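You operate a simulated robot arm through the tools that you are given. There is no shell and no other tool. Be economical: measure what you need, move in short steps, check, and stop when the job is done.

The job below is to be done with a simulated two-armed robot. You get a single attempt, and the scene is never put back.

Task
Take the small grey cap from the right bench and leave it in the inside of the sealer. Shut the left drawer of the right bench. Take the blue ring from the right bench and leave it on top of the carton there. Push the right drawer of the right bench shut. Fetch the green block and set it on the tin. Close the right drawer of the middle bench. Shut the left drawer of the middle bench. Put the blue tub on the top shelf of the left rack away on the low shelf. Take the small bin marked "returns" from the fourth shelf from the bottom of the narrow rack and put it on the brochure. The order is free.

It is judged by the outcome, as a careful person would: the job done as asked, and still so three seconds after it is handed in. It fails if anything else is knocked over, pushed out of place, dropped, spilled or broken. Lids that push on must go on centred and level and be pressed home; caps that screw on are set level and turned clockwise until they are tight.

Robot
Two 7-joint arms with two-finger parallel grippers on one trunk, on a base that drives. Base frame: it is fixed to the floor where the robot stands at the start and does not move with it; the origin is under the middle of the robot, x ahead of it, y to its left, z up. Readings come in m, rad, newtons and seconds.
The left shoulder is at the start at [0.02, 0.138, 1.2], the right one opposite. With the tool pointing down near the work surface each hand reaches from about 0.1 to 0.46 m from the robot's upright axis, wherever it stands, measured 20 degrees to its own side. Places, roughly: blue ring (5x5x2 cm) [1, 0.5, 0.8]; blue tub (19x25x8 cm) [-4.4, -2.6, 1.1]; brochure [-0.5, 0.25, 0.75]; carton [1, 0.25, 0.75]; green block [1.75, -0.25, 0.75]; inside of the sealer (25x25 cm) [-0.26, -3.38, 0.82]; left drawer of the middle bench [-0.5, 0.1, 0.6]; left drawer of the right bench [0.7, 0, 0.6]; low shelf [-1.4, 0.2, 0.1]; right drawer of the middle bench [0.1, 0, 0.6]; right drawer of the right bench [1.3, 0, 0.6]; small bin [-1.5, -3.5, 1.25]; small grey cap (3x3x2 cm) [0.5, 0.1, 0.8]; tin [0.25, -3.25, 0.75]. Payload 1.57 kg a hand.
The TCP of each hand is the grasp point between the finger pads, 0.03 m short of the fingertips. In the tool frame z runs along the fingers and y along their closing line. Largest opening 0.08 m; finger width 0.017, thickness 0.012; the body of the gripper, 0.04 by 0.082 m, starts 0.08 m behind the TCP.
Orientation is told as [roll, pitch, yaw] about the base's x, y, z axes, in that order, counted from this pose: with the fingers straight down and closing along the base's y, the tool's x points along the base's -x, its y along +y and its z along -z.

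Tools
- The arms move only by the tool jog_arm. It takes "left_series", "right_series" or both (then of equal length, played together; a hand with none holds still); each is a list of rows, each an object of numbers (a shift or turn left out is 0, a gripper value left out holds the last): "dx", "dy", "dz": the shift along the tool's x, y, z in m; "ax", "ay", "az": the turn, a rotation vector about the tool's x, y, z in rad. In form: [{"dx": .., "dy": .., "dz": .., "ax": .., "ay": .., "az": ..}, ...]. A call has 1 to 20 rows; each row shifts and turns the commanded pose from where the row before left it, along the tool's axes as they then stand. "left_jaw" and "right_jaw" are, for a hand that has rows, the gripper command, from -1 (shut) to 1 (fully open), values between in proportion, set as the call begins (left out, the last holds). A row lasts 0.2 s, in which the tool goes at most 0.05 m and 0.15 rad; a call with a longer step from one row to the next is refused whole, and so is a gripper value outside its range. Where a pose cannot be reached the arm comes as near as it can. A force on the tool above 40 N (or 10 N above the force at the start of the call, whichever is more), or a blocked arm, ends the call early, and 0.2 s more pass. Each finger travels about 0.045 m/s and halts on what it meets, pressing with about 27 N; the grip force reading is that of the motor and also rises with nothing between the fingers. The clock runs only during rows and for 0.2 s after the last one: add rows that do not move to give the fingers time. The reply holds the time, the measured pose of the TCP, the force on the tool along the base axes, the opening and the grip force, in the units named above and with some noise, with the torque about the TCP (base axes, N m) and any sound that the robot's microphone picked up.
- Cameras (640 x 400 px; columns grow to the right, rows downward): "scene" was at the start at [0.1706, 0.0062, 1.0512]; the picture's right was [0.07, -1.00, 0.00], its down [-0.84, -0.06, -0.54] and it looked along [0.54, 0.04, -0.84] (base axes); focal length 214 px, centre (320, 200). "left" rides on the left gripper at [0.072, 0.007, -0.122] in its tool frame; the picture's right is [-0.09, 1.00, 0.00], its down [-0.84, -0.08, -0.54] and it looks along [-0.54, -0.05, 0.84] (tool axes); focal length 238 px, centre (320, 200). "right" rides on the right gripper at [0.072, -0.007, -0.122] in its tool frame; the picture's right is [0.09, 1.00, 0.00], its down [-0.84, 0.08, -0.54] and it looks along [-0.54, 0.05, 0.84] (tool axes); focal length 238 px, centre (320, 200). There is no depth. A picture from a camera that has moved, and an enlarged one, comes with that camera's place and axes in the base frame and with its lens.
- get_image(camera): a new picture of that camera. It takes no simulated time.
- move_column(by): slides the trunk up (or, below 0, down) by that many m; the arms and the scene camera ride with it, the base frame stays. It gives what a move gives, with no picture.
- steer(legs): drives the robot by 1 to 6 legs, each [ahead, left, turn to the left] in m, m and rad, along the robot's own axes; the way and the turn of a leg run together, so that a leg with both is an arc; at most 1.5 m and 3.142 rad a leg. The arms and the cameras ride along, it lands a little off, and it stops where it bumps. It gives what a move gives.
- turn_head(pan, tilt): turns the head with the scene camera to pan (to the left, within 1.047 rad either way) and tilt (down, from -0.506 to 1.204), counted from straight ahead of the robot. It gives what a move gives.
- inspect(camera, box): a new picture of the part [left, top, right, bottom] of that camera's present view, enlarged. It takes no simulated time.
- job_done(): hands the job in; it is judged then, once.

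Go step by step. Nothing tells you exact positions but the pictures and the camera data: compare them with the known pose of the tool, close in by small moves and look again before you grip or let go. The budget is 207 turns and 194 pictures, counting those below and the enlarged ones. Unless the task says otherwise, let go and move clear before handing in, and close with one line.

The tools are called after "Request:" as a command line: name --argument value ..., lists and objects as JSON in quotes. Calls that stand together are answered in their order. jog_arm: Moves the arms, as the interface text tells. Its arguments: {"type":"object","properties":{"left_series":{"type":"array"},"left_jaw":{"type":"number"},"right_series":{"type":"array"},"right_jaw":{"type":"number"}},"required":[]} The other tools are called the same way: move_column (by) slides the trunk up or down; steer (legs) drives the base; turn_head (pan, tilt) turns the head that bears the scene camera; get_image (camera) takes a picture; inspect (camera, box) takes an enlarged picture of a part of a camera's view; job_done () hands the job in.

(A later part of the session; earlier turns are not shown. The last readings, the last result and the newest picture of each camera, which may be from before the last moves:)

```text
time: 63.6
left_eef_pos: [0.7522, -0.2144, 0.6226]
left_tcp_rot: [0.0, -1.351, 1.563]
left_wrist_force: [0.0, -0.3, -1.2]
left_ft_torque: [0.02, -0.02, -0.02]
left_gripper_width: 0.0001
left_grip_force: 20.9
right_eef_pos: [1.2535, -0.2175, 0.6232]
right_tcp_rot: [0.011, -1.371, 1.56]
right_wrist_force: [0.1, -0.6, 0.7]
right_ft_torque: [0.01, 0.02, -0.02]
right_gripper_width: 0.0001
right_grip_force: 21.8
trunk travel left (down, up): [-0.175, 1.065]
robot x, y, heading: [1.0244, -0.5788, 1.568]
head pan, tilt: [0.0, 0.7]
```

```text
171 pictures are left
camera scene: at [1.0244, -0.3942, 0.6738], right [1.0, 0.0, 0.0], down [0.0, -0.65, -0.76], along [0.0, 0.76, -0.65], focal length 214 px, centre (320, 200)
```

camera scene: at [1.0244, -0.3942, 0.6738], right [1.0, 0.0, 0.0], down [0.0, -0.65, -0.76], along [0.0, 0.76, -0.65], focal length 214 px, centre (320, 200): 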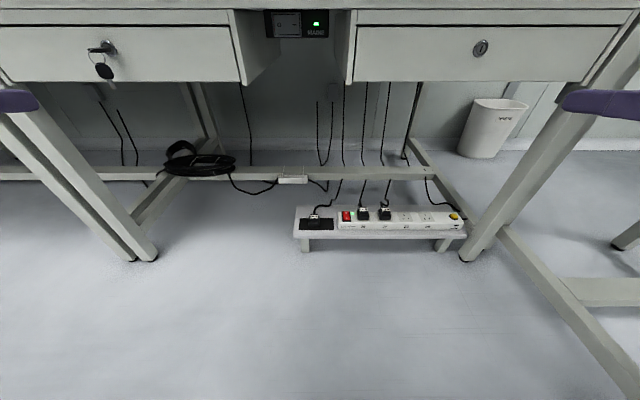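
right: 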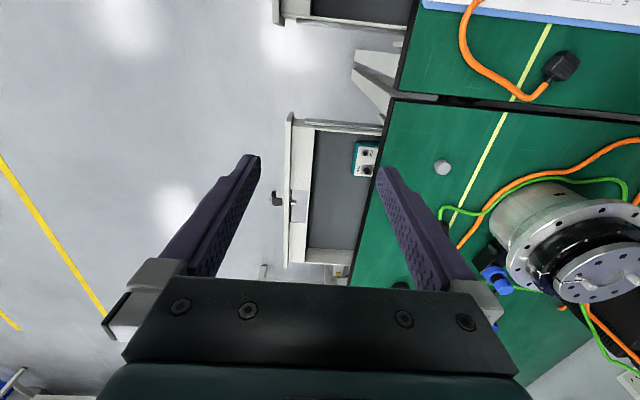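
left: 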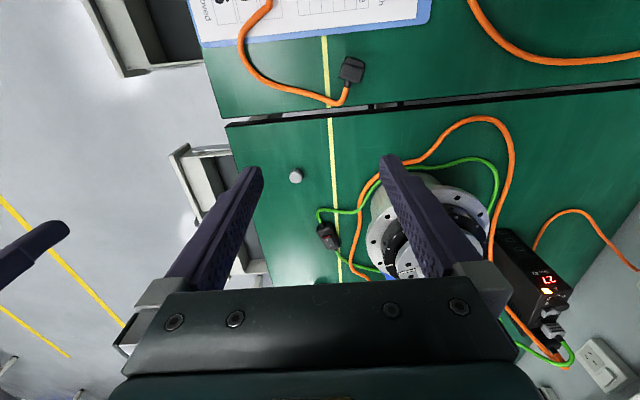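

All four drawers are shut. I back off, raise the trunk, turn the hands down again with jaws open and look over the right bench for the ring.

Request:
steer --legs '[[-0.1, 0, 0]]'

Request:
move_column --by 0.55

Request:
jog_arm --right_series '[{"ay": 0.15}, {"ay": 0.15}, {"ay": 0.15}, {"ay": 0.15}, {"ay": 0.15}, {"ay": 0.15}, {"ay": 0.15}, {"ay": 0.15}, {"ay": 0.15}, {}]' --left_series '[{"ay": 0.15}, {"ay": 0.15}, {"ay": 0.15}, {"ay": 0.15}, {"ay": 0.15}, {"ay": 0.15}, {"ay": 0.15}, {"ay": 0.15}, {"ay": 0.15}, {}]' --left_jaw 1 --right_jaw 1

Request:
get_image --camera "scene"

Request:
get_image --camera "left"

Request:
get_image --camera "right"

```text
time: 64.8
left_eef_pos: [0.7519, -0.3088, 0.6239]
left_tcp_rot: [0.001, -1.354, 1.562]
left_wrist_force: [0.1, 0.6, 0.0]
left_ft_torque: [0.02, 0.01, -0.01]
left_gripper_width: 0.0
left_grip_force: 21.7
right_eef_pos: [1.2551, -0.3123, 0.6252]
right_tcp_rot: [0.016, -1.372, 1.556]
right_wrist_force: [-0.7, 0.3, 0.4]
right_ft_torque: [0.0, 0.01, 0.01]
right_gripper_width: 0.0
right_grip_force: 21.3
trunk travel left (down, up): [-0.175, 1.065]
robot x, y, heading: [1.0214, -0.6763, 1.569]
head pan, tilt: [0.0, 0.7]
```

```text
refused: 0.55 is not a number from -0.4 to 0.4
```

```text
time: 67.0
left_eef_pos: [0.7514, -0.311, 0.6239]
left_tcp_rot: [-0.001, 0.0, 1.566]
left_wrist_force: [0.3, 0.4, -0.9]
left_ft_torque: [0.0, 0.01, 0.02]
left_gripper_width: 0.0796
left_grip_force: 0.1
right_eef_pos: [1.2568, -0.3029, 0.6161]
right_tcp_rot: [0.002, -0.02, 1.57]
right_wrist_force: [-0.1, -0.7, 0.8]
right_ft_torque: [-0.01, -0.01, -0.02]
right_gripper_width: 0.0801
right_grip_force: 0.0
right hand out of reach, approached as far as the arm can: row 1, 2
trunk travel left (down, up): [-0.175, 1.065]
robot x, y, heading: [1.0223, -0.6754, 1.575]
head pan, tilt: [0.0, 0.7]
```

```text
170 pictures are left
camera scene: at [1.0241, -0.4921, 0.6742], right [1.0, 0.0, 0.0], down [0.0, -0.64, -0.76], along [0.0, 0.76, -0.64], focal length 214 px, centre (320, 200)
```

scene: 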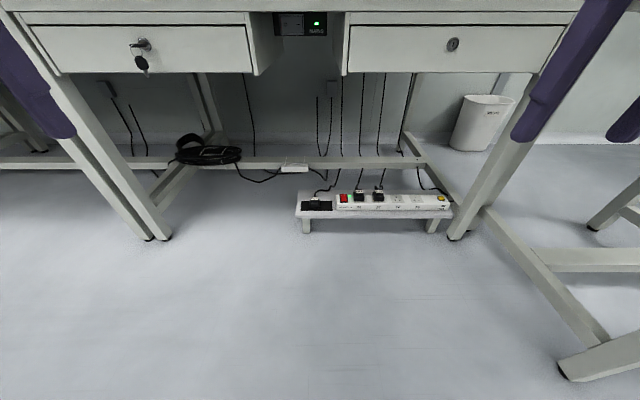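

```text
169 pictures are left
camera left: at [0.7447, -0.3829, 0.7452], right [-0.99, 0.1, 0.0], down [0.08, 0.83, 0.54], along [0.05, 0.54, -0.84], focal length 238 px, centre (320, 200)
```

left: 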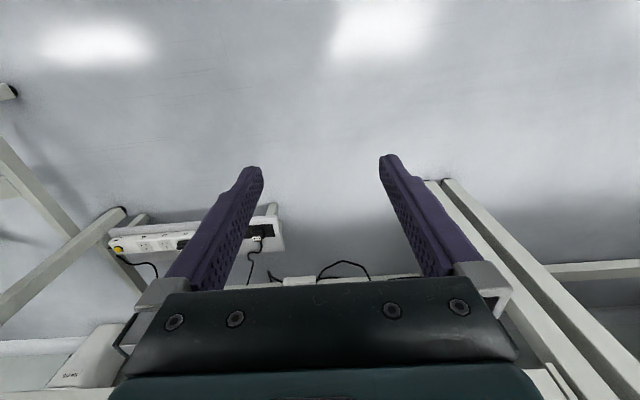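

```text
168 pictures are left
camera right: at [1.2654, -0.3775, 0.7361], right [-1.0, -0.09, 0.0], down [-0.08, 0.83, 0.56], along [-0.05, 0.56, -0.83], focal length 238 px, centre (320, 200)
```

right: 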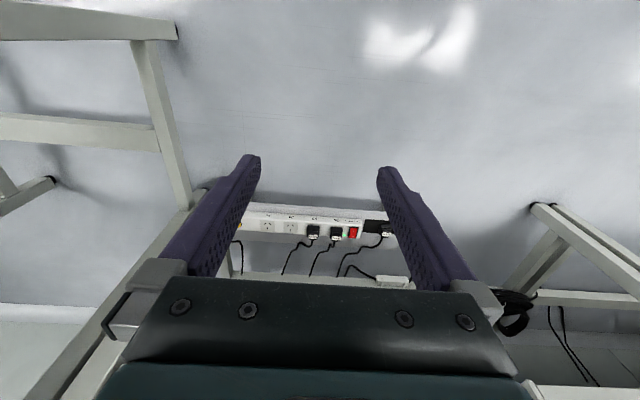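

The column move was refused (limit 0.4 per call); I raise in two steps and look.

Request:
move_column --by 0.4

Request:
move_column --by 0.35

Request:
turn_head --pan 0.0 --tilt 0.85

Request:
get_image --camera "scene"

```text
time: 70.8
left_eef_pos: [0.7519, -0.3098, 1.0244]
left_tcp_rot: [0.0, -0.005, 1.561]
left_wrist_force: [-0.3, 0.3, -0.6]
left_ft_torque: [-0.02, 0.0, 0.0]
left_gripper_width: 0.0799
left_grip_force: 0.1
right_eef_pos: [1.2582, -0.3022, 1.0161]
right_tcp_rot: [0.004, -0.022, 1.571]
right_wrist_force: [0.0, 0.0, -0.6]
right_ft_torque: [-0.01, 0.01, -0.01]
right_gripper_width: 0.08
right_grip_force: 0.0
trunk travel left (down, up): [-0.575, 0.665]
robot x, y, heading: [1.0235, -0.6734, 1.571]
head pan, tilt: [0.0, 0.7]
```

```text
time: 74.2
left_eef_pos: [0.752, -0.3092, 1.3738]
left_tcp_rot: [0.001, -0.005, 1.56]
left_wrist_force: [-0.2, 1.2, 0.0]
left_ft_torque: [0.02, 0.01, 0.0]
left_gripper_width: 0.0799
left_grip_force: 0.1
right_eef_pos: [1.2579, -0.3015, 1.366]
right_tcp_rot: [0.002, -0.023, 1.569]
right_wrist_force: [0.2, 0.3, 0.3]
right_ft_torque: [0.02, 0.03, -0.01]
right_gripper_width: 0.08
right_grip_force: 0.1
trunk travel left (down, up): [-0.925, 0.315]
robot x, y, heading: [1.0226, -0.6801, 1.569]
head pan, tilt: [0.0, 0.7]
```

```text
time: 75.0
left_eef_pos: [0.7529, -0.31, 1.3742]
left_tcp_rot: [0.0, -0.005, 1.562]
left_wrist_force: [0.7, 0.9, 0.5]
left_ft_torque: [-0.01, -0.01, 0.02]
left_gripper_width: 0.0797
left_grip_force: 0.0
right_eef_pos: [1.2578, -0.3023, 1.3661]
right_tcp_rot: [0.005, -0.021, 1.571]
right_wrist_force: [0.2, 0.3, 0.0]
right_ft_torque: [0.0, 0.02, 0.02]
right_gripper_width: 0.08
right_grip_force: 0.1
trunk travel left (down, up): [-0.925, 0.315]
robot x, y, heading: [1.0238, -0.677, 1.565]
head pan, tilt: [0.0, 0.85]
```

```text
167 pictures are left
camera scene: at [1.0243, -0.498, 1.4121], right [1.0, 0.0, 0.0], down [0.0, -0.75, -0.66], along [0.0, 0.66, -0.75], focal length 214 px, centre (320, 200)
```

scene: 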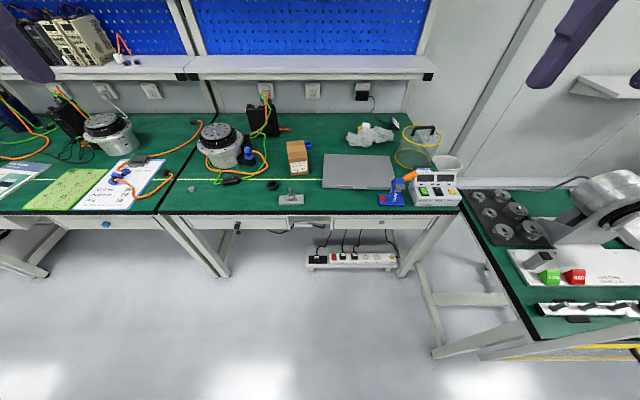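

Request:
inspect --camera "scene" --box '[240, 100, 400, 200]'

Request:
inspect --camera "scene" --box '[440, 160, 640, 360]'

```text
4.00 times, centred on (320, 150) of scene
camera zoom: at [1.0243, -0.498, 1.4121], right [1.0, 0.0, 0.0], down [0.0, -0.75, -0.66], along [0.0, 0.66, -0.75], focal length 858 px, centre (320, 400)
```

zoom: 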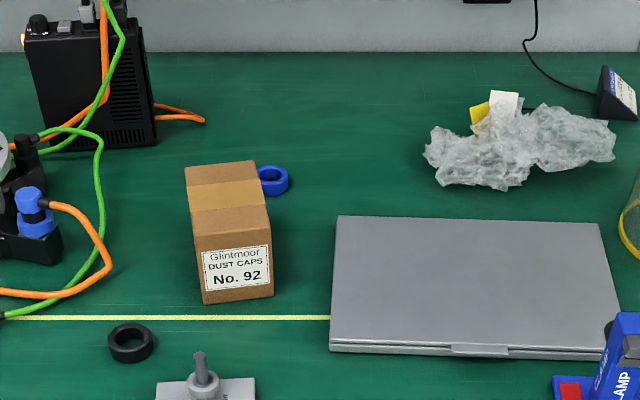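

```text
2.00 times, centred on (540, 260) of scene
camera zoom: at [1.0243, -0.498, 1.4121], right [1.0, 0.0, 0.0], down [0.0, -0.75, -0.66], along [0.0, 0.66, -0.75], focal length 429 px, centre (-120, 80)
```

zoom: 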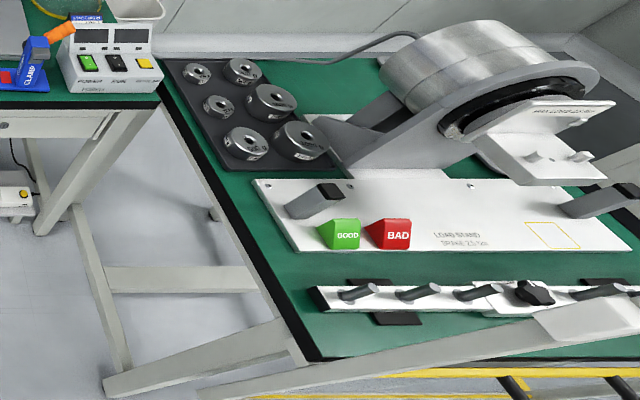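

The blue ring sits just behind the "Dust caps" carton at about (0.96, 0.46); the carton is about x 0.89–0.97, y 0.23–0.38, top z≈0.84. The GOOD green block is on the side table. I drive over the bench edge with the left hand toward the ring.

Request:
steer --legs '[[0, -0.1, 0], [0.6, 0, 0], [0.1, 0, 0]]'

Request:
jog_arm --left_series '[{"dy": -0.04}, {"dy": -0.04}, {"dy": -0.03, "dx": -0.02}, {"dx": -0.03}]'

Request:
move_column --by -0.3

Request:
get_image --camera "left"

Request:
get_image --camera "scene"

```text
time: 79.8
left_eef_pos: [0.8528, 0.39, 1.3729]
left_tcp_rot: [0.0, -0.005, 1.565]
left_wrist_force: [0.6, -0.4, 0.4]
left_ft_torque: [0.0, 0.03, 0.0]
left_gripper_width: 0.0799
left_grip_force: 0.1
right_eef_pos: [1.3573, 0.3995, 1.3668]
right_tcp_rot: [0.003, -0.023, 1.574]
right_wrist_force: [-0.7, -0.7, 0.0]
right_ft_torque: [-0.03, 0.0, 0.02]
right_gripper_width: 0.0798
right_grip_force: 0.1
trunk travel left (down, up): [-0.925, 0.315]
robot x, y, heading: [1.1253, 0.0214, 1.577]
head pan, tilt: [0.0, 0.85]
```

```text
time: 80.8
left_eef_pos: [0.9645, 0.4389, 1.3735]
left_tcp_rot: [-0.002, -0.003, 1.565]
left_wrist_force: [0.0, -0.2, 1.2]
left_ft_torque: [-0.02, -0.03, -0.02]
left_gripper_width: 0.0801
left_grip_force: 0.0
right_eef_pos: [1.359, 0.3987, 1.3658]
right_tcp_rot: [0.004, -0.022, 1.573]
right_wrist_force: [-0.1, 0.7, 0.2]
right_ft_torque: [0.02, -0.02, -0.01]
right_gripper_width: 0.0801
right_grip_force: 0.1
trunk travel left (down, up): [-0.925, 0.315]
robot x, y, heading: [1.1244, 0.0226, 1.578]
head pan, tilt: [0.0, 0.85]
```

```text
time: 83.8
left_eef_pos: [0.9643, 0.439, 1.0748]
left_tcp_rot: [0.0, -0.006, 1.564]
left_wrist_force: [0.3, 0.3, -0.4]
left_ft_torque: [-0.03, 0.01, -0.02]
left_gripper_width: 0.0803
left_grip_force: 0.0
right_eef_pos: [1.3578, 0.4007, 1.0665]
right_tcp_rot: [0.003, -0.023, 1.572]
right_wrist_force: [0.2, 0.4, 0.9]
right_ft_torque: [-0.02, 0.03, 0.01]
right_gripper_width: 0.0803
right_grip_force: 0.1
trunk travel left (down, up): [-0.625, 0.615]
robot x, y, heading: [1.1242, 0.0216, 1.575]
head pan, tilt: [0.0, 0.85]
```

```text
164 pictures are left
camera left: at [0.957, 0.3664, 1.1952], right [-1.0, 0.1, 0.0], down [0.08, 0.83, 0.55], along [0.05, 0.54, -0.84], focal length 238 px, centre (320, 200)
```

left: 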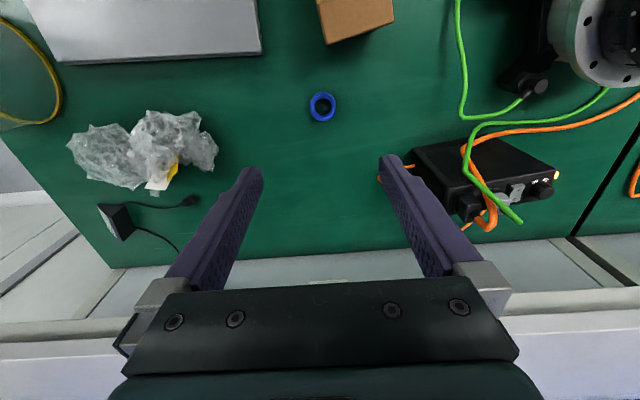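

```text
163 pictures are left
camera scene: at [1.1248, 0.2027, 1.1121], right [1.0, 0.0, 0.0], down [0.0, -0.75, -0.66], along [0.0, 0.66, -0.75], focal length 214 px, centre (320, 200)
```

scene: 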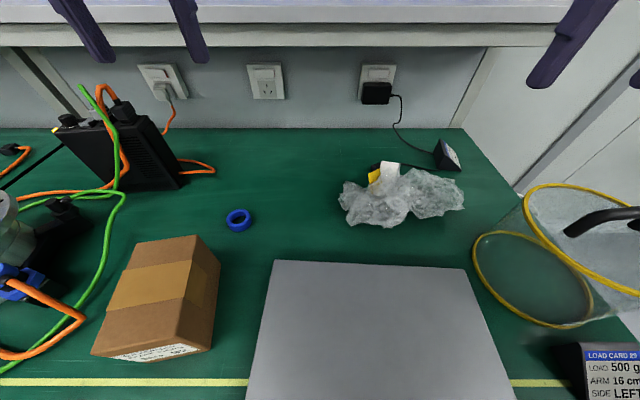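

Both cameras agree: ring centre at (0.960, 0.456). I lower the left hand over it and check.

Request:
jog_arm --left_series '[{"dx": -0.017, "dy": 0.004}, {"dz": 0.045}, {"dz": 0.045}, {"dz": 0.045}, {"dz": 0.045}, {"dz": 0.045}, {}]'

Request:
get_image --camera "left"

```text
time: 85.5
left_eef_pos: [0.9599, 0.4556, 0.8493]
left_tcp_rot: [0.0, -0.006, 1.565]
left_wrist_force: [-0.2, 0.0, 0.0]
left_ft_torque: [0.01, 0.02, -0.01]
left_gripper_width: 0.0797
left_grip_force: 0.1
right_eef_pos: [1.3572, 0.3991, 1.0667]
right_tcp_rot: [0.003, -0.021, 1.573]
right_wrist_force: [-0.7, 0.4, 0.3]
right_ft_torque: [-0.01, -0.01, -0.06]
right_gripper_width: 0.08
right_grip_force: 0.0
trunk travel left (down, up): [-0.625, 0.615]
robot x, y, heading: [1.1261, 0.0232, 1.57]
head pan, tilt: [0.0, 0.85]
```

```text
162 pictures are left
camera left: at [0.9537, 0.383, 0.9704], right [-1.0, 0.1, 0.0], down [0.08, 0.83, 0.55], along [0.05, 0.54, -0.84], focal length 238 px, centre (320, 200)
```

left: 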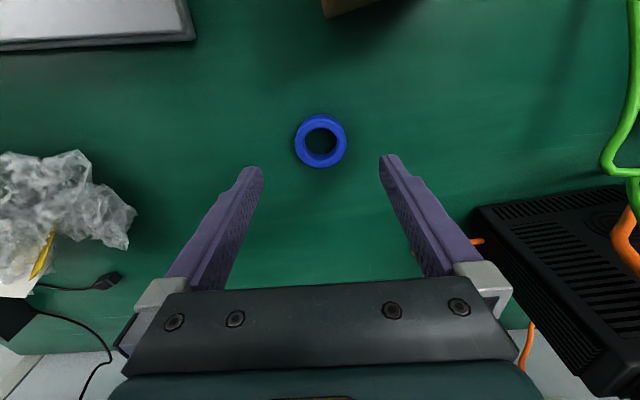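

Ring is centred between the fingers. I lower and grip.

Request:
jog_arm --left_series '[{"dz": 0.03}, {"dz": 0.02}, {"dz": 0.015}, {}]'

Request:
jog_arm --left_series '[{}, {}, {}, {}, {}]' --left_jaw -1

Request:
jog_arm --left_series '[{"dz": -0.03}, {"dz": -0.04}, {"dz": -0.04}, {"dz": -0.04}, {}]'

Request:
get_image --camera "left"

Request:
get_image --camera "scene"

```text
time: 86.5
left_eef_pos: [0.9574, 0.4335, 0.7941]
left_tcp_rot: [0.001, -0.004, 1.565]
left_wrist_force: [-0.8, 0.4, -0.1]
left_ft_torque: [-0.01, 0.03, 0.01]
left_gripper_width: 0.0801
left_grip_force: 0.1
left hand out of reach, approached as far as the arm can: row 1, 2, 3
right_eef_pos: [1.3562, 0.3999, 1.0663]
right_tcp_rot: [0.003, -0.022, 1.573]
right_wrist_force: [0.0, -0.3, 0.2]
right_ft_torque: [-0.03, -0.03, 0.02]
right_gripper_width: 0.0797
right_grip_force: 0.1
trunk travel left (down, up): [-0.625, 0.615]
robot x, y, heading: [1.1236, 0.0198, 1.575]
head pan, tilt: [0.0, 0.85]
```

```text
time: 87.7
left_eef_pos: [0.9571, 0.4325, 0.7929]
left_tcp_rot: [-0.001, -0.005, 1.566]
left_wrist_force: [0.4, -0.8, 0.1]
left_ft_torque: [-0.03, 0.05, 0.01]
left_gripper_width: 0.0
left_grip_force: 15.0
right_eef_pos: [1.3578, 0.399, 1.0658]
right_tcp_rot: [0.003, -0.022, 1.572]
right_wrist_force: [0.2, 0.3, -0.7]
right_ft_torque: [0.0, -0.02, 0.03]
right_gripper_width: 0.0803
right_grip_force: 0.1
trunk travel left (down, up): [-0.625, 0.615]
robot x, y, heading: [1.1194, 0.0271, 1.577]
head pan, tilt: [0.0, 0.85]
```

```text
time: 88.8
left_eef_pos: [0.9608, 0.4894, 0.9219]
left_tcp_rot: [0.001, -0.004, 1.566]
left_wrist_force: [-0.1, 0.4, 0.3]
left_ft_torque: [0.0, 0.0, -0.02]
left_gripper_width: 0.0
left_grip_force: 21.7
left hand out of reach, approached as far as the arm can: row 1, 2, 3, 4
right_eef_pos: [1.3565, 0.3993, 1.0661]
right_tcp_rot: [0.002, -0.022, 1.573]
right_wrist_force: [0.3, -0.6, -0.5]
right_ft_torque: [-0.02, 0.0, 0.01]
right_gripper_width: 0.0803
right_grip_force: 0.0
trunk travel left (down, up): [-0.625, 0.615]
robot x, y, heading: [1.1216, 0.0201, 1.574]
head pan, tilt: [0.0, 0.85]
```

```text
161 pictures are left
camera left: at [0.9528, 0.4159, 1.0443], right [-1.0, 0.1, 0.0], down [0.08, 0.83, 0.54], along [0.05, 0.54, -0.84], focal length 238 px, centre (320, 200)
```

left: 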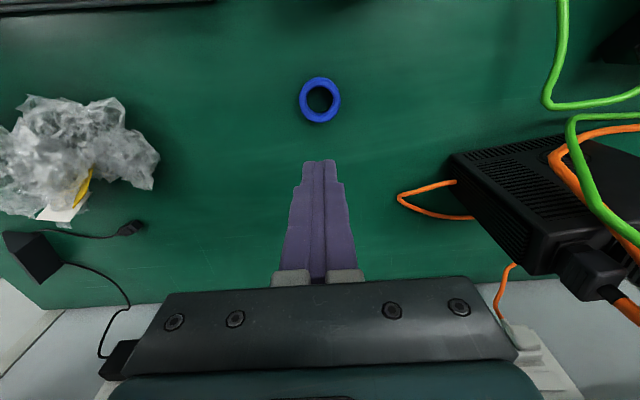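

```text
160 pictures are left
camera scene: at [1.1248, 0.2027, 1.112], right [1.0, 0.0, 0.0], down [0.0, -0.75, -0.66], along [0.0, 0.66, -0.75], focal length 214 px, centre (320, 200)
```

scene: 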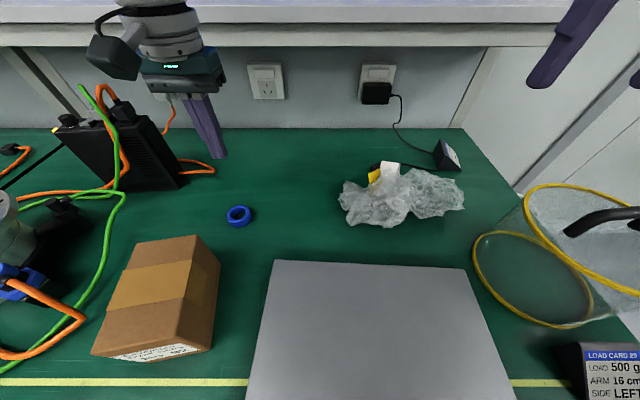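

The reach ran out and the hand drifted, so nothing was gripped and the ring is untouched. I open, drive a bit nearer and lower the trunk to gain reach.

Request:
jog_arm --left_series '[{"dx": 0.04}, {"dx": 0.035}, {"dz": -0.03}, {}]' --left_jaw 1

Request:
steer --legs '[[0.05, 0, 0]]'

Request:
move_column --by -0.1

Request:
get_image --camera "left"

```text
time: 89.8
left_eef_pos: [0.9647, 0.4912, 0.936]
left_tcp_rot: [0.001, -0.005, 1.566]
left_wrist_force: [0.1, -0.7, 0.9]
left_ft_torque: [0.0, 0.01, -0.01]
left_gripper_width: 0.0801
left_grip_force: 0.1
left hand out of reach, approached as far as the arm can: row 1, 2, 3
right_eef_pos: [1.3578, 0.3989, 1.0659]
right_tcp_rot: [0.003, -0.023, 1.573]
right_wrist_force: [-0.5, -0.2, -0.2]
right_ft_torque: [0.02, -0.01, 0.02]
right_gripper_width: 0.0798
right_grip_force: 0.1
trunk travel left (down, up): [-0.625, 0.615]
robot x, y, heading: [1.1221, 0.0263, 1.567]
head pan, tilt: [0.0, 0.85]
```

```text
time: 90.8
left_eef_pos: [0.9643, 0.5419, 0.9374]
left_tcp_rot: [0.001, -0.004, 1.565]
left_wrist_force: [0.5, -0.4, 0.9]
left_ft_torque: [-0.02, -0.01, -0.02]
left_gripper_width: 0.0801
left_grip_force: 0.0
right_eef_pos: [1.3574, 0.4499, 1.0663]
right_tcp_rot: [0.004, -0.022, 1.572]
right_wrist_force: [0.9, -0.3, 0.1]
right_ft_torque: [-0.02, 0.04, 0.02]
right_gripper_width: 0.08
right_grip_force: 0.2
trunk travel left (down, up): [-0.625, 0.615]
robot x, y, heading: [1.1262, 0.0716, 1.576]
head pan, tilt: [0.0, 0.85]
```

```text
time: 92.1
left_eef_pos: [0.9635, 0.5417, 0.8371]
left_tcp_rot: [0.001, -0.005, 1.565]
left_wrist_force: [0.3, 0.2, -0.5]
left_ft_torque: [0.01, 0.04, 0.01]
left_gripper_width: 0.0802
left_grip_force: 0.0
right_eef_pos: [1.3576, 0.4498, 0.9655]
right_tcp_rot: [0.003, -0.022, 1.574]
right_wrist_force: [1.0, 0.1, -0.5]
right_ft_torque: [0.02, -0.01, 0.02]
right_gripper_width: 0.0802
right_grip_force: 0.1
trunk travel left (down, up): [-0.525, 0.715]
robot x, y, heading: [1.1211, 0.0742, 1.574]
head pan, tilt: [0.0, 0.85]
```

```text
159 pictures are left
camera left: at [0.9576, 0.4699, 0.9577], right [-1.0, 0.1, 0.0], down [0.08, 0.83, 0.54], along [0.05, 0.54, -0.84], focal length 238 px, centre (320, 200)
```

left: 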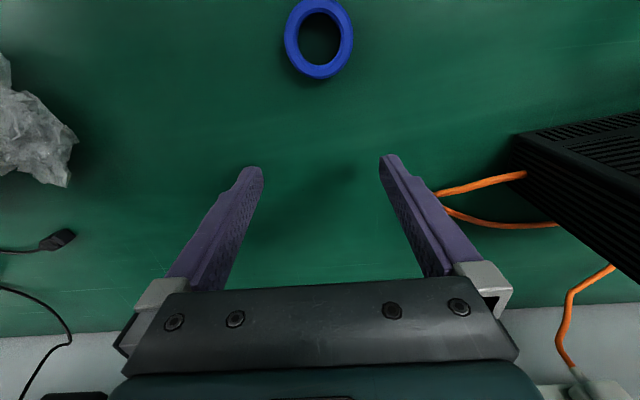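

The hand sits at y=0.54, ahead of where I commanded. I try to move it back to re-sync.

Request:
jog_arm --left_series '[{"dz": -0.02}, {"dz": -0.02}, {"dz": -0.02}, {"dz": -0.02}]'

Request:
jog_arm --left_series '[{"dx": 0.02}, {"dx": 0.02}]'

```text
time: 93.1
left_eef_pos: [0.9659, 0.5523, 0.9142]
left_tcp_rot: [-0.001, 0.0, 1.565]
left_wrist_force: [1.0, 0.5, 0.2]
left_ft_torque: [0.02, -0.02, -0.02]
left_gripper_width: 0.0801
left_grip_force: 0.1
left hand out of reach, approached as far as the arm can: row 1, 2, 4
right_eef_pos: [1.3579, 0.4506, 0.9656]
right_tcp_rot: [0.003, -0.023, 1.573]
right_wrist_force: [0.2, -0.4, 0.6]
right_ft_torque: [0.0, 0.02, 0.04]
right_gripper_width: 0.08
right_grip_force: 0.1
trunk travel left (down, up): [-0.525, 0.715]
robot x, y, heading: [1.1263, 0.0747, 1.572]
head pan, tilt: [0.0, 0.85]
```

```text
time: 93.7
left_eef_pos: [0.967, 0.5521, 0.9142]
left_tcp_rot: [0.001, -0.001, 1.566]
left_wrist_force: [0.2, 0.6, 0.0]
left_ft_torque: [-0.02, 0.0, 0.01]
left_gripper_width: 0.0801
left_grip_force: 0.2
left hand out of reach, approached as far as the arm can: row 1, 2
right_eef_pos: [1.357, 0.45, 0.9657]
right_tcp_rot: [0.003, -0.023, 1.573]
right_wrist_force: [-1.1, -0.7, 0.0]
right_ft_torque: [0.01, 0.02, 0.0]
right_gripper_width: 0.0802
right_grip_force: 0.0
trunk travel left (down, up): [-0.525, 0.715]
robot x, y, heading: [1.127, 0.0743, 1.569]
head pan, tilt: [0.0, 0.85]
```

The arm seems stuck at a joint limit; I try going out to the left side and back.

Request:
jog_arm --left_series '[{"dy": 0.03}, {"dy": 0.03}, {"dy": 0.03}, {"dx": 0.03}, {"dx": 0.03}]'

Request:
get_image --camera "scene"

```text
time: 94.9
left_eef_pos: [0.8725, 0.5507, 0.9115]
left_tcp_rot: [0.0, -0.003, 1.565]
left_wrist_force: [-0.2, 0.2, 0.2]
left_ft_torque: [-0.01, -0.03, -0.03]
left_gripper_width: 0.0798
left_grip_force: 0.1
left hand out of reach, approached as far as the arm can: row 4, 5
right_eef_pos: [1.3582, 0.4503, 0.9643]
right_tcp_rot: [0.004, -0.023, 1.573]
right_wrist_force: [-0.4, -0.8, -0.1]
right_ft_torque: [-0.01, 0.01, 0.01]
right_gripper_width: 0.0801
right_grip_force: 0.1
trunk travel left (down, up): [-0.525, 0.715]
robot x, y, heading: [1.124, 0.0732, 1.58]
head pan, tilt: [0.0, 0.85]
```

```text
158 pictures are left
camera scene: at [1.1246, 0.2534, 1.012], right [1.0, 0.0, 0.0], down [0.0, -0.75, -0.66], along [0.0, 0.66, -0.75], focal length 214 px, centre (320, 200)
```

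scene: 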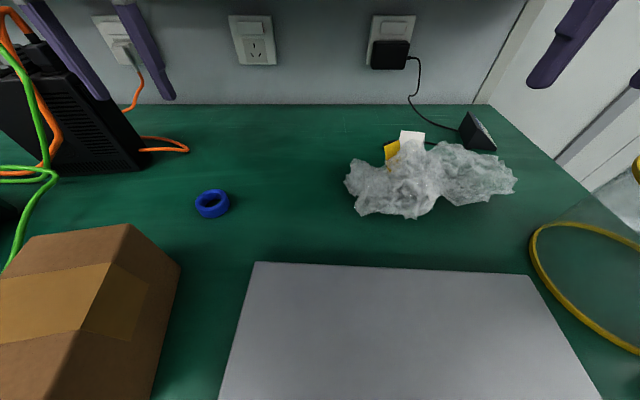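

Request:
jog_arm --left_series '[{"dz": -0.04}, {"dz": -0.04}, {"dz": -0.04}, {"dz": -0.04}, {"dx": 0.02}, {"dx": 0.02}]'

Request:
get_image --camera "right"

```text
time: 95.9
left_eef_pos: [0.8717, 0.513, 0.9829]
left_tcp_rot: [-0.003, 0.187, 1.562]
left_wrist_force: [0.1, 0.1, -0.2]
left_ft_torque: [0.0, 0.01, -0.02]
left_gripper_width: 0.0801
left_grip_force: 0.0
left hand out of reach, approached as far as the arm can: row 3, 4, 5
right_eef_pos: [1.3573, 0.4506, 0.9656]
right_tcp_rot: [0.001, -0.023, 1.573]
right_wrist_force: [0.4, 0.1, 0.1]
right_ft_torque: [0.02, 0.01, -0.03]
right_gripper_width: 0.0798
right_grip_force: 0.0
trunk travel left (down, up): [-0.525, 0.715]
robot x, y, heading: [1.1256, 0.0727, 1.573]
head pan, tilt: [0.0, 0.85]
stopped in row 5 (left hand): the arm was blocked; the commanded pose is now the measured one
```

```text
157 pictures are left
camera right: at [1.3657, 0.3753, 1.086], right [-1.0, -0.09, 0.0], down [-0.08, 0.82, 0.56], along [-0.05, 0.56, -0.83], focal length 238 px, centre (320, 200)
```

right: 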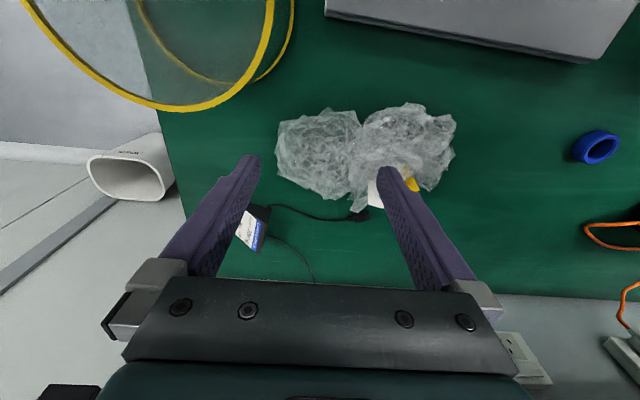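

The arm reports being blocked, so I drive straight back from the wall first, then look at the arm.

Request:
steer --legs '[[-0.12, 0, 0]]'

Request:
turn_head --pan 0.6 --tilt 0.2

Request:
get_image --camera "scene"

```text
time: 97.2
left_eef_pos: [0.8715, 0.3935, 0.9833]
left_tcp_rot: [-0.003, 0.187, 1.564]
left_wrist_force: [-0.4, 0.4, 0.4]
left_ft_torque: [0.07, -0.01, 0.0]
left_gripper_width: 0.0797
left_grip_force: 0.1
right_eef_pos: [1.3572, 0.3303, 0.9666]
right_tcp_rot: [0.004, -0.022, 1.572]
right_wrist_force: [-0.2, 0.3, -0.9]
right_ft_torque: [0.02, 0.01, -0.03]
right_gripper_width: 0.0799
right_grip_force: 0.1
trunk travel left (down, up): [-0.525, 0.715]
robot x, y, heading: [1.122, -0.0458, 1.575]
head pan, tilt: [0.0, 0.85]
```

```text
time: 98.2
left_eef_pos: [0.8723, 0.3938, 0.9815]
left_tcp_rot: [-0.003, 0.186, 1.566]
left_wrist_force: [0.2, 0.0, 0.3]
left_ft_torque: [0.0, -0.01, -0.03]
left_gripper_width: 0.08
left_grip_force: 0.0
right_eef_pos: [1.3582, 0.3307, 0.9657]
right_tcp_rot: [0.003, -0.022, 1.575]
right_wrist_force: [0.4, -0.5, -0.6]
right_ft_torque: [-0.01, 0.03, 0.0]
right_gripper_width: 0.0799
right_grip_force: 0.1
trunk travel left (down, up): [-0.525, 0.715]
robot x, y, heading: [1.1288, -0.0436, 1.568]
head pan, tilt: [0.6, 0.201]
```

```text
156 pictures are left
camera scene: at [1.0724, 0.133, 1.0696], right [0.83, 0.56, 0.0], down [0.11, -0.17, -0.98], along [-0.55, 0.81, -0.2], focal length 214 px, centre (320, 200)
```

scene: 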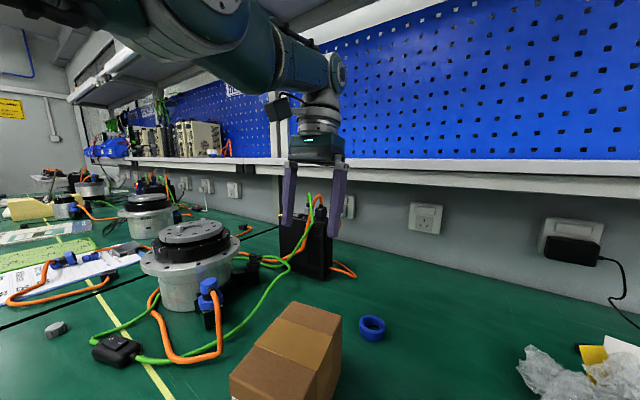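

Now I see the arm is nearly stretched toward the shelf. I level the hand and pull it back toward the body.

Request:
jog_arm --left_series '[{"dx": 0.03, "ay": -0.06}, {"dx": 0.03, "ay": -0.06}, {"dx": 0.03, "ay": -0.067}, {"dx": 0.02}]'

```text
time: 99.4
left_eef_pos: [0.859, 0.4061, 0.9583]
left_tcp_rot: [-0.003, 0.116, 1.55]
left_wrist_force: [0.1, 0.5, -0.7]
left_ft_torque: [0.03, 0.01, -0.02]
left_gripper_width: 0.0798
left_grip_force: 0.1
left hand out of reach, approached as far as the arm can: row 1, 2, 3, 4
right_eef_pos: [1.3564, 0.3294, 0.966]
right_tcp_rot: [0.001, -0.022, 1.571]
right_wrist_force: [0.2, -0.6, 0.1]
right_ft_torque: [0.0, -0.02, 0.02]
right_gripper_width: 0.0803
right_grip_force: 0.1
trunk travel left (down, up): [-0.525, 0.715]
robot x, y, heading: [1.1241, -0.044, 1.571]
head pan, tilt: [0.6, 0.201]
stopped in row 4 (left hand): the arm was blocked; the commanded pose is now the measured one
```

The left arm is in an awkward elbow configuration. I raise and back away from the bench to free space, then sort the arm out.

Request:
move_column --by 0.15

Request:
steer --legs '[[-0.75, 0, 0]]'

Request:
turn_head --pan 0.9 --tilt -0.3

Request:
get_image --camera "scene"

Request:
turn_head --pan -0.9 --tilt -0.3

Request:
get_image --camera "scene"

```text
time: 101.2
left_eef_pos: [0.8574, 0.4052, 1.1094]
left_tcp_rot: [-0.004, 0.117, 1.552]
left_wrist_force: [0.3, 0.7, -0.5]
left_ft_torque: [0.01, -0.01, 0.0]
left_gripper_width: 0.0801
left_grip_force: 0.1
right_eef_pos: [1.3575, 0.3315, 1.1172]
right_tcp_rot: [0.004, -0.022, 1.573]
right_wrist_force: [-0.6, -0.8, 0.4]
right_ft_torque: [-0.02, 0.02, 0.0]
right_gripper_width: 0.0802
right_grip_force: 0.1
trunk travel left (down, up): [-0.675, 0.565]
robot x, y, heading: [1.1225, -0.0498, 1.57]
head pan, tilt: [0.6, 0.201]
```

```text
time: 105.2
left_eef_pos: [0.8575, -0.3381, 1.109]
left_tcp_rot: [-0.004, 0.117, 1.55]
left_wrist_force: [0.0, 0.6, 0.6]
left_ft_torque: [0.02, 0.0, -0.02]
left_gripper_width: 0.08
left_grip_force: 0.0
right_eef_pos: [1.3577, -0.413, 1.1173]
right_tcp_rot: [0.004, -0.022, 1.572]
right_wrist_force: [-0.1, 0.5, -0.4]
right_ft_torque: [0.0, -0.02, -0.01]
right_gripper_width: 0.0798
right_grip_force: 0.2
trunk travel left (down, up): [-0.675, 0.565]
robot x, y, heading: [1.121, -0.7943, 1.57]
head pan, tilt: [0.6, 0.201]
```

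```text
time: 106.1
left_eef_pos: [0.8588, -0.3382, 1.1072]
left_tcp_rot: [-0.004, 0.116, 1.55]
left_wrist_force: [-0.3, -0.1, 0.3]
left_ft_torque: [0.02, 0.01, -0.03]
left_gripper_width: 0.0798
left_grip_force: 0.0
right_eef_pos: [1.3587, -0.4131, 1.116]
right_tcp_rot: [0.004, -0.023, 1.572]
right_wrist_force: [-0.5, 0.3, -0.2]
right_ft_torque: [0.02, 0.01, 0.0]
right_gripper_width: 0.08
right_grip_force: 0.1
trunk travel left (down, up): [-0.675, 0.565]
robot x, y, heading: [1.1253, -0.7904, 1.566]
head pan, tilt: [0.901, -0.3]
```

```text
155 pictures are left
camera scene: at [1.0638, -0.6394, 1.2636], right [0.62, 0.78, 0.0], down [-0.23, 0.18, -0.96], along [-0.75, 0.59, 0.29], focal length 214 px, centre (320, 200)
```

scene: 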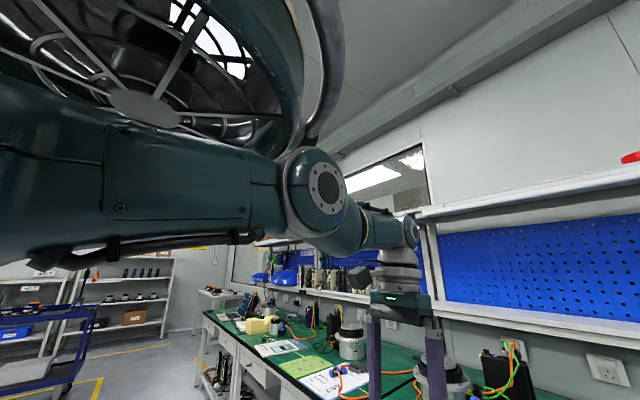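

```text
time: 107.9
left_eef_pos: [0.858, -0.3388, 1.1089]
left_tcp_rot: [-0.004, 0.116, 1.55]
left_wrist_force: [0.5, 0.3, 0.2]
left_ft_torque: [0.03, 0.02, 0.04]
left_gripper_width: 0.0801
left_grip_force: 0.0
right_eef_pos: [1.3585, -0.4151, 1.1179]
right_tcp_rot: [0.001, -0.023, 1.571]
right_wrist_force: [-0.1, -0.4, 0.5]
right_ft_torque: [0.02, 0.01, -0.02]
right_gripper_width: 0.0799
right_grip_force: 0.1
trunk travel left (down, up): [-0.675, 0.565]
robot x, y, heading: [1.1241, -0.79, 1.569]
head pan, tilt: [-0.901, -0.3]
```

```text
154 pictures are left
camera scene: at [1.1869, -0.6394, 1.2636], right [0.62, -0.78, 0.0], down [0.23, 0.18, -0.96], along [0.75, 0.59, 0.3], focal length 214 px, centre (320, 200)
```

scene: 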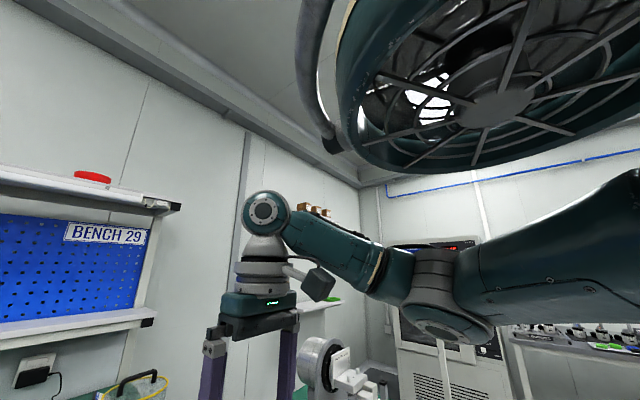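

The robot hovers on ducted fans; the left elbow is in a different fold than the right. In free space I try to bring the left arm back by lifting and then pulling in.

Request:
jog_arm --left_series '[{"ay": -0.1}, {"ay": -0.15}, {"ay": -0.15}, {"ay": -0.15}, {"dx": 0.0}, {"dz": -0.03}, {"dz": -0.03}, {"dz": -0.03}]'

```text
time: 109.9
left_eef_pos: [0.8374, -0.259, 1.1189]
left_tcp_rot: [-0.007, -0.287, 1.547]
left_wrist_force: [0.2, 0.0, -0.3]
left_ft_torque: [0.01, -0.03, 0.01]
left_gripper_width: 0.0798
left_grip_force: 0.0
left hand out of reach, approached as far as the arm can: row 1, 2, 3, 4, 6, 7, 8
right_eef_pos: [1.3581, -0.4138, 1.1162]
right_tcp_rot: [-0.001, -0.023, 1.572]
right_wrist_force: [0.4, -0.2, -0.9]
right_ft_torque: [0.03, 0.0, 0.03]
right_gripper_width: 0.0801
right_grip_force: 0.1
trunk travel left (down, up): [-0.675, 0.565]
robot x, y, heading: [1.1272, -0.7891, 1.572]
head pan, tilt: [-0.901, -0.3]
stopped in row 8 (left hand): the arm was blocked; the commanded pose is now the measured one
```

Request:
jog_arm --left_series '[{"dx": -0.03}, {"dx": -0.03}, {"dx": -0.03}, {"dx": -0.03}, {"dx": -0.03}]'

Request:
turn_head --pan 1.0 --tilt -0.2

Request:
get_image --camera "scene"

```text
time: 111.1
left_eef_pos: [0.855, -0.2539, 1.1465]
left_tcp_rot: [-0.005, -0.29, 1.548]
left_wrist_force: [-0.3, 0.5, -0.7]
left_ft_torque: [-0.01, -0.02, 0.01]
left_gripper_width: 0.0798
left_grip_force: 0.0
left hand out of reach, approached as far as the arm can: row 1, 2, 3, 4, 5
right_eef_pos: [1.3579, -0.4142, 1.1163]
right_tcp_rot: [0.005, -0.022, 1.573]
right_wrist_force: [-0.4, 0.7, 0.7]
right_ft_torque: [0.02, 0.02, 0.01]
right_gripper_width: 0.0798
right_grip_force: 0.1
trunk travel left (down, up): [-0.675, 0.565]
robot x, y, heading: [1.1222, -0.7874, 1.57]
head pan, tilt: [-0.901, -0.3]
```

```text
time: 112.9
left_eef_pos: [0.8555, -0.2559, 1.1453]
left_tcp_rot: [-0.005, -0.291, 1.548]
left_wrist_force: [-0.6, 0.5, -0.1]
left_ft_torque: [0.02, -0.03, 0.01]
left_gripper_width: 0.0801
left_grip_force: 0.0
right_eef_pos: [1.3588, -0.414, 1.1167]
right_tcp_rot: [0.003, -0.023, 1.573]
right_wrist_force: [-0.4, -0.3, 0.5]
right_ft_torque: [-0.02, -0.01, 0.03]
right_gripper_width: 0.08
right_grip_force: 0.0
trunk travel left (down, up): [-0.675, 0.565]
robot x, y, heading: [1.1233, -0.7879, 1.568]
head pan, tilt: [1.0, -0.201]
```

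```text
153 pictures are left
camera scene: at [1.0554, -0.6433, 1.2556], right [0.54, 0.84, 0.0], down [-0.17, 0.11, -0.98], along [-0.82, 0.53, 0.2], focal length 214 px, centre (320, 200)
```

scene: 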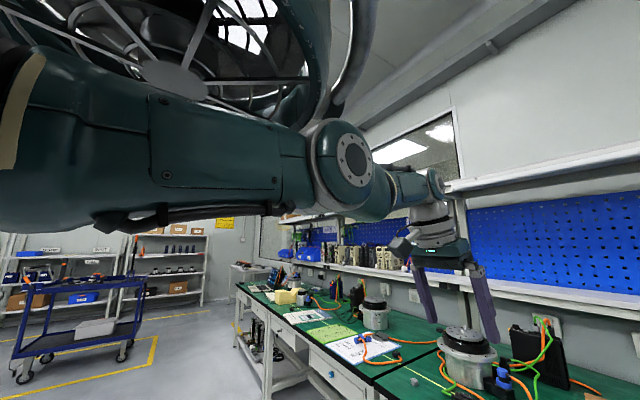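

The arm is almost straight (singular). Tilting the hand to horizontal makes the wrist come back and should re-bend the elbow; I try that.

Request:
jog_arm --left_series '[{"ay": -0.15}, {"ay": -0.15}, {"ay": -0.15}, {"ay": -0.15}, {"ay": -0.15}, {"ay": -0.15}, {"ay": -0.15}]'

Request:
jog_arm --left_series '[{"dz": -0.03}, {"dz": -0.03}, {"dz": -0.03}, {"dz": -0.03}, {"dz": -0.03}, {"dz": -0.03}, {}]'

```text
time: 114.5
left_eef_pos: [0.8301, -0.1287, 1.1438]
left_tcp_rot: [-0.03, -1.334, 1.577]
left_wrist_force: [-0.3, 0.4, 0.9]
left_ft_torque: [0.03, 0.0, 0.0]
left_gripper_width: 0.0799
left_grip_force: 0.1
left hand out of reach, approached as far as the arm can: row 1, 2, 3, 4, 5, 6, 7
right_eef_pos: [1.3585, -0.4139, 1.1167]
right_tcp_rot: [0.004, -0.023, 1.57]
right_wrist_force: [-0.1, 0.0, -0.4]
right_ft_torque: [0.01, 0.01, 0.0]
right_gripper_width: 0.0799
right_grip_force: 0.0
trunk travel left (down, up): [-0.675, 0.565]
robot x, y, heading: [1.1223, -0.7908, 1.574]
head pan, tilt: [1.0, -0.201]
```

```text
time: 116.1
left_eef_pos: [0.7751, -0.1441, 1.1448]
left_tcp_rot: [-0.022, -1.341, 1.567]
left_wrist_force: [0.2, -0.9, 0.2]
left_ft_torque: [0.0, -0.01, -0.01]
left_gripper_width: 0.0802
left_grip_force: 0.1
left hand out of reach, approached as far as the arm can: row 1, 2, 3, 4, 5, 6
right_eef_pos: [1.358, -0.4125, 1.1166]
right_tcp_rot: [0.004, -0.023, 1.572]
right_wrist_force: [-0.2, 0.0, -0.3]
right_ft_torque: [0.03, 0.0, 0.02]
right_gripper_width: 0.0798
right_grip_force: 0.0
trunk travel left (down, up): [-0.675, 0.565]
robot x, y, heading: [1.1272, -0.7884, 1.573]
head pan, tilt: [1.0, -0.201]
```

Request:
jog_arm --left_series '[{"dz": -0.04}, {"dz": -0.04}, {"dz": -0.04}, {"dz": -0.04}, {"dx": 0.04}, {"dx": 0.04}, {"dx": 0.04}, {"dx": 0.04}, {"dx": 0.04}, {}]'

Request:
get_image --camera "scene"

```text
time: 118.3
left_eef_pos: [0.7533, -0.2119, 1.0151]
left_tcp_rot: [-0.025, -1.339, 1.57]
left_wrist_force: [-0.1, -1.2, 0.5]
left_ft_torque: [-0.01, -0.01, 0.0]
left_gripper_width: 0.0799
left_grip_force: 0.1
left hand out of reach, approached as far as the arm can: row 1, 2, 3, 4, 6, 7, 8, 9
right_eef_pos: [1.3578, -0.4137, 1.1163]
right_tcp_rot: [0.003, -0.022, 1.572]
right_wrist_force: [0.0, -0.8, 0.5]
right_ft_torque: [0.01, -0.02, -0.03]
right_gripper_width: 0.0801
right_grip_force: 0.1
trunk travel left (down, up): [-0.675, 0.565]
robot x, y, heading: [1.1224, -0.79, 1.573]
head pan, tilt: [1.0, -0.201]
```

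```text
152 pictures are left
camera scene: at [1.0554, -0.6433, 1.2556], right [0.54, 0.84, 0.0], down [-0.17, 0.11, -0.98], along [-0.82, 0.53, 0.2], focal length 214 px, centre (320, 200)
```

scene: 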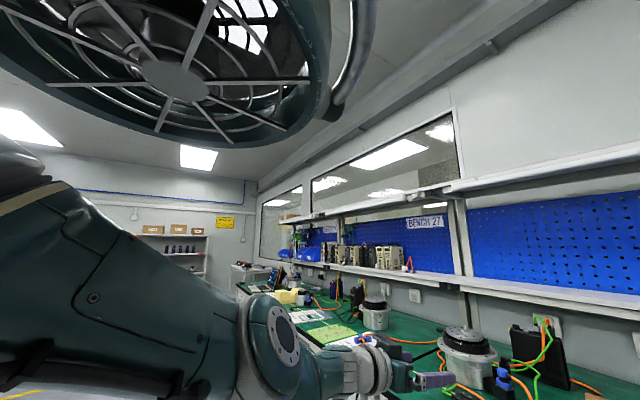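

The elbow should fold with the hand rising relative to it. I command the hand up while pulled in.

Request:
jog_arm --left_series '[{"dx": -0.05}, {"dx": -0.05}, {"dx": -0.05}, {"dx": -0.05}, {"dx": -0.05}, {"dx": -0.05}, {"dx": -0.05}, {"dx": -0.05}, {}]'

Request:
get_image --camera "scene"

```text
time: 120.5
left_eef_pos: [0.7679, -0.149, 1.3307]
left_tcp_rot: [-0.014, -1.259, 1.558]
left_wrist_force: [-0.4, 0.1, -0.5]
left_ft_torque: [0.0, 0.01, -0.01]
left_gripper_width: 0.0801
left_grip_force: 0.1
left hand out of reach, approached as far as the arm can: row 7, 8
right_eef_pos: [1.3584, -0.4148, 1.1175]
right_tcp_rot: [0.0, -0.023, 1.573]
right_wrist_force: [-0.3, 0.4, 0.4]
right_ft_torque: [-0.03, 0.02, 0.0]
right_gripper_width: 0.08
right_grip_force: 0.1
trunk travel left (down, up): [-0.675, 0.565]
robot x, y, heading: [1.1262, -0.7891, 1.572]
head pan, tilt: [1.0, -0.201]
stopped in row 9 (left hand): the arm was blocked; the commanded pose is now the measured one
```

```text
151 pictures are left
camera scene: at [1.0554, -0.6433, 1.2556], right [0.54, 0.84, 0.0], down [-0.17, 0.11, -0.98], along [-0.82, 0.53, 0.2], focal length 214 px, centre (320, 200)
```

scene: 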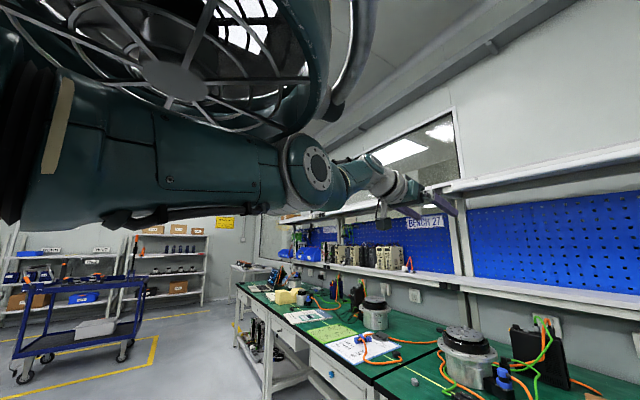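

Rows 1–6 were followed this time, so the arm is responding again. I pull straight in at this height.

Request:
jog_arm --left_series '[{"dz": -0.02}, {"dz": -0.02}, {"dz": -0.02}, {"dz": -0.02}, {"dz": -0.02}]'

```text
time: 121.7
left_eef_pos: [0.7658, -0.2445, 1.3604]
left_tcp_rot: [-0.017, -1.261, 1.558]
left_wrist_force: [0.2, 0.1, -0.4]
left_ft_torque: [-0.01, -0.02, -0.03]
left_gripper_width: 0.08
left_grip_force: 0.0
right_eef_pos: [1.358, -0.4138, 1.1161]
right_tcp_rot: [0.002, -0.022, 1.574]
right_wrist_force: [-0.6, -1.1, 0.3]
right_ft_torque: [-0.03, 0.03, 0.02]
right_gripper_width: 0.08
right_grip_force: 0.0
trunk travel left (down, up): [-0.675, 0.565]
robot x, y, heading: [1.1235, -0.7903, 1.567]
head pan, tilt: [1.0, -0.201]
```

It works. I pull further in, lower, and bring the hand back to pointing down.

Request:
jog_arm --left_series '[{"dz": -0.04}, {"dz": -0.04}, {"dz": -0.04, "dx": 0.01}, {"dz": -0.03, "dx": 0.02}, {"dx": 0.04}, {"dx": 0.04}, {"dx": 0.04}, {"ay": 0.14}, {"ay": 0.14}, {"ay": 0.14}, {"ay": 0.14}, {"ay": 0.14}, {"ay": 0.14}, {"ay": 0.14}, {"ay": 0.14}, {"ay": 0.141}, {}]'

Request:
get_image --camera "scene"

```text
time: 122.6
left_eef_pos: [0.7411, -0.3357, 1.3392]
left_tcp_rot: [-0.307, -1.075, 1.85]
left_wrist_force: [1.1, 0.2, -0.1]
left_ft_torque: [-0.02, 0.03, -0.03]
left_gripper_width: 0.0801
left_grip_force: 0.0
right_eef_pos: [1.3582, -0.4137, 1.1169]
right_tcp_rot: [0.001, -0.023, 1.572]
right_wrist_force: [0.1, -0.5, -0.4]
right_ft_torque: [-0.02, -0.01, -0.02]
right_gripper_width: 0.0798
right_grip_force: 0.1
trunk travel left (down, up): [-0.675, 0.565]
robot x, y, heading: [1.1212, -0.7922, 1.573]
head pan, tilt: [1.0, -0.201]
stopped in row 4 (left hand): the arm was blocked; the commanded pose is now the measured one
```

```text
150 pictures are left
camera scene: at [1.0555, -0.6432, 1.2556], right [0.54, 0.84, 0.0], down [-0.17, 0.11, -0.98], along [-0.82, 0.53, 0.2], focal length 214 px, centre (320, 200)
```

scene: 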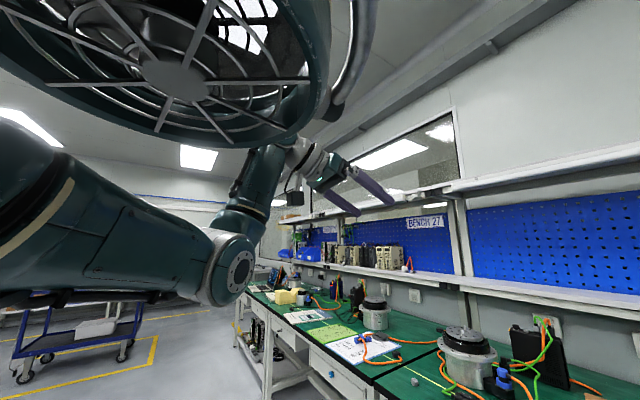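

The elbow is folded properly again; the forearm just touched the fan above. I lower the hand, then rotate it back down and straighten it.

Request:
jog_arm --left_series '[{"dx": 0.035, "dz": 0.019}, {"dx": 0.035, "dz": 0.019}, {"dx": 0.035, "dz": 0.019}, {"dx": 0.035, "dz": 0.019}, {"dx": 0.035, "dz": 0.019}, {}]'

Request:
get_image --camera "scene"

```text
time: 124.0
left_eef_pos: [0.7697, -0.3311, 1.1403]
left_tcp_rot: [-0.302, -1.076, 1.849]
left_wrist_force: [0.1, 0.1, 0.4]
left_ft_torque: [-0.03, 0.03, 0.02]
left_gripper_width: 0.08
left_grip_force: 0.0
right_eef_pos: [1.3583, -0.4132, 1.1169]
right_tcp_rot: [0.002, -0.022, 1.573]
right_wrist_force: [0.2, -0.4, -0.2]
right_ft_torque: [-0.01, 0.03, 0.0]
right_gripper_width: 0.08
right_grip_force: 0.1
trunk travel left (down, up): [-0.675, 0.565]
robot x, y, heading: [1.1235, -0.7894, 1.571]
head pan, tilt: [1.0, -0.201]
```

```text
149 pictures are left
camera scene: at [1.0554, -0.6433, 1.2556], right [0.54, 0.84, 0.0], down [-0.17, 0.11, -0.98], along [-0.82, 0.53, 0.2], focal length 214 px, centre (320, 200)
```

scene: 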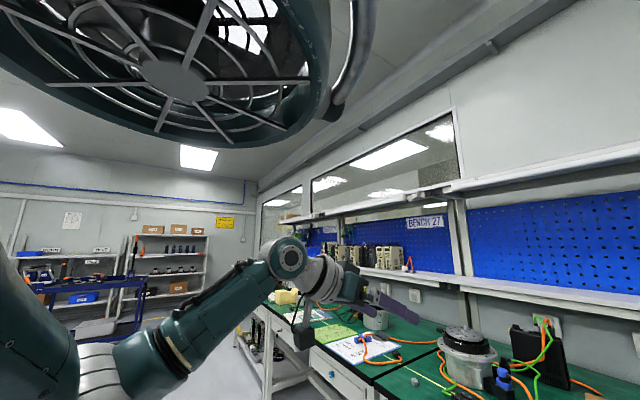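

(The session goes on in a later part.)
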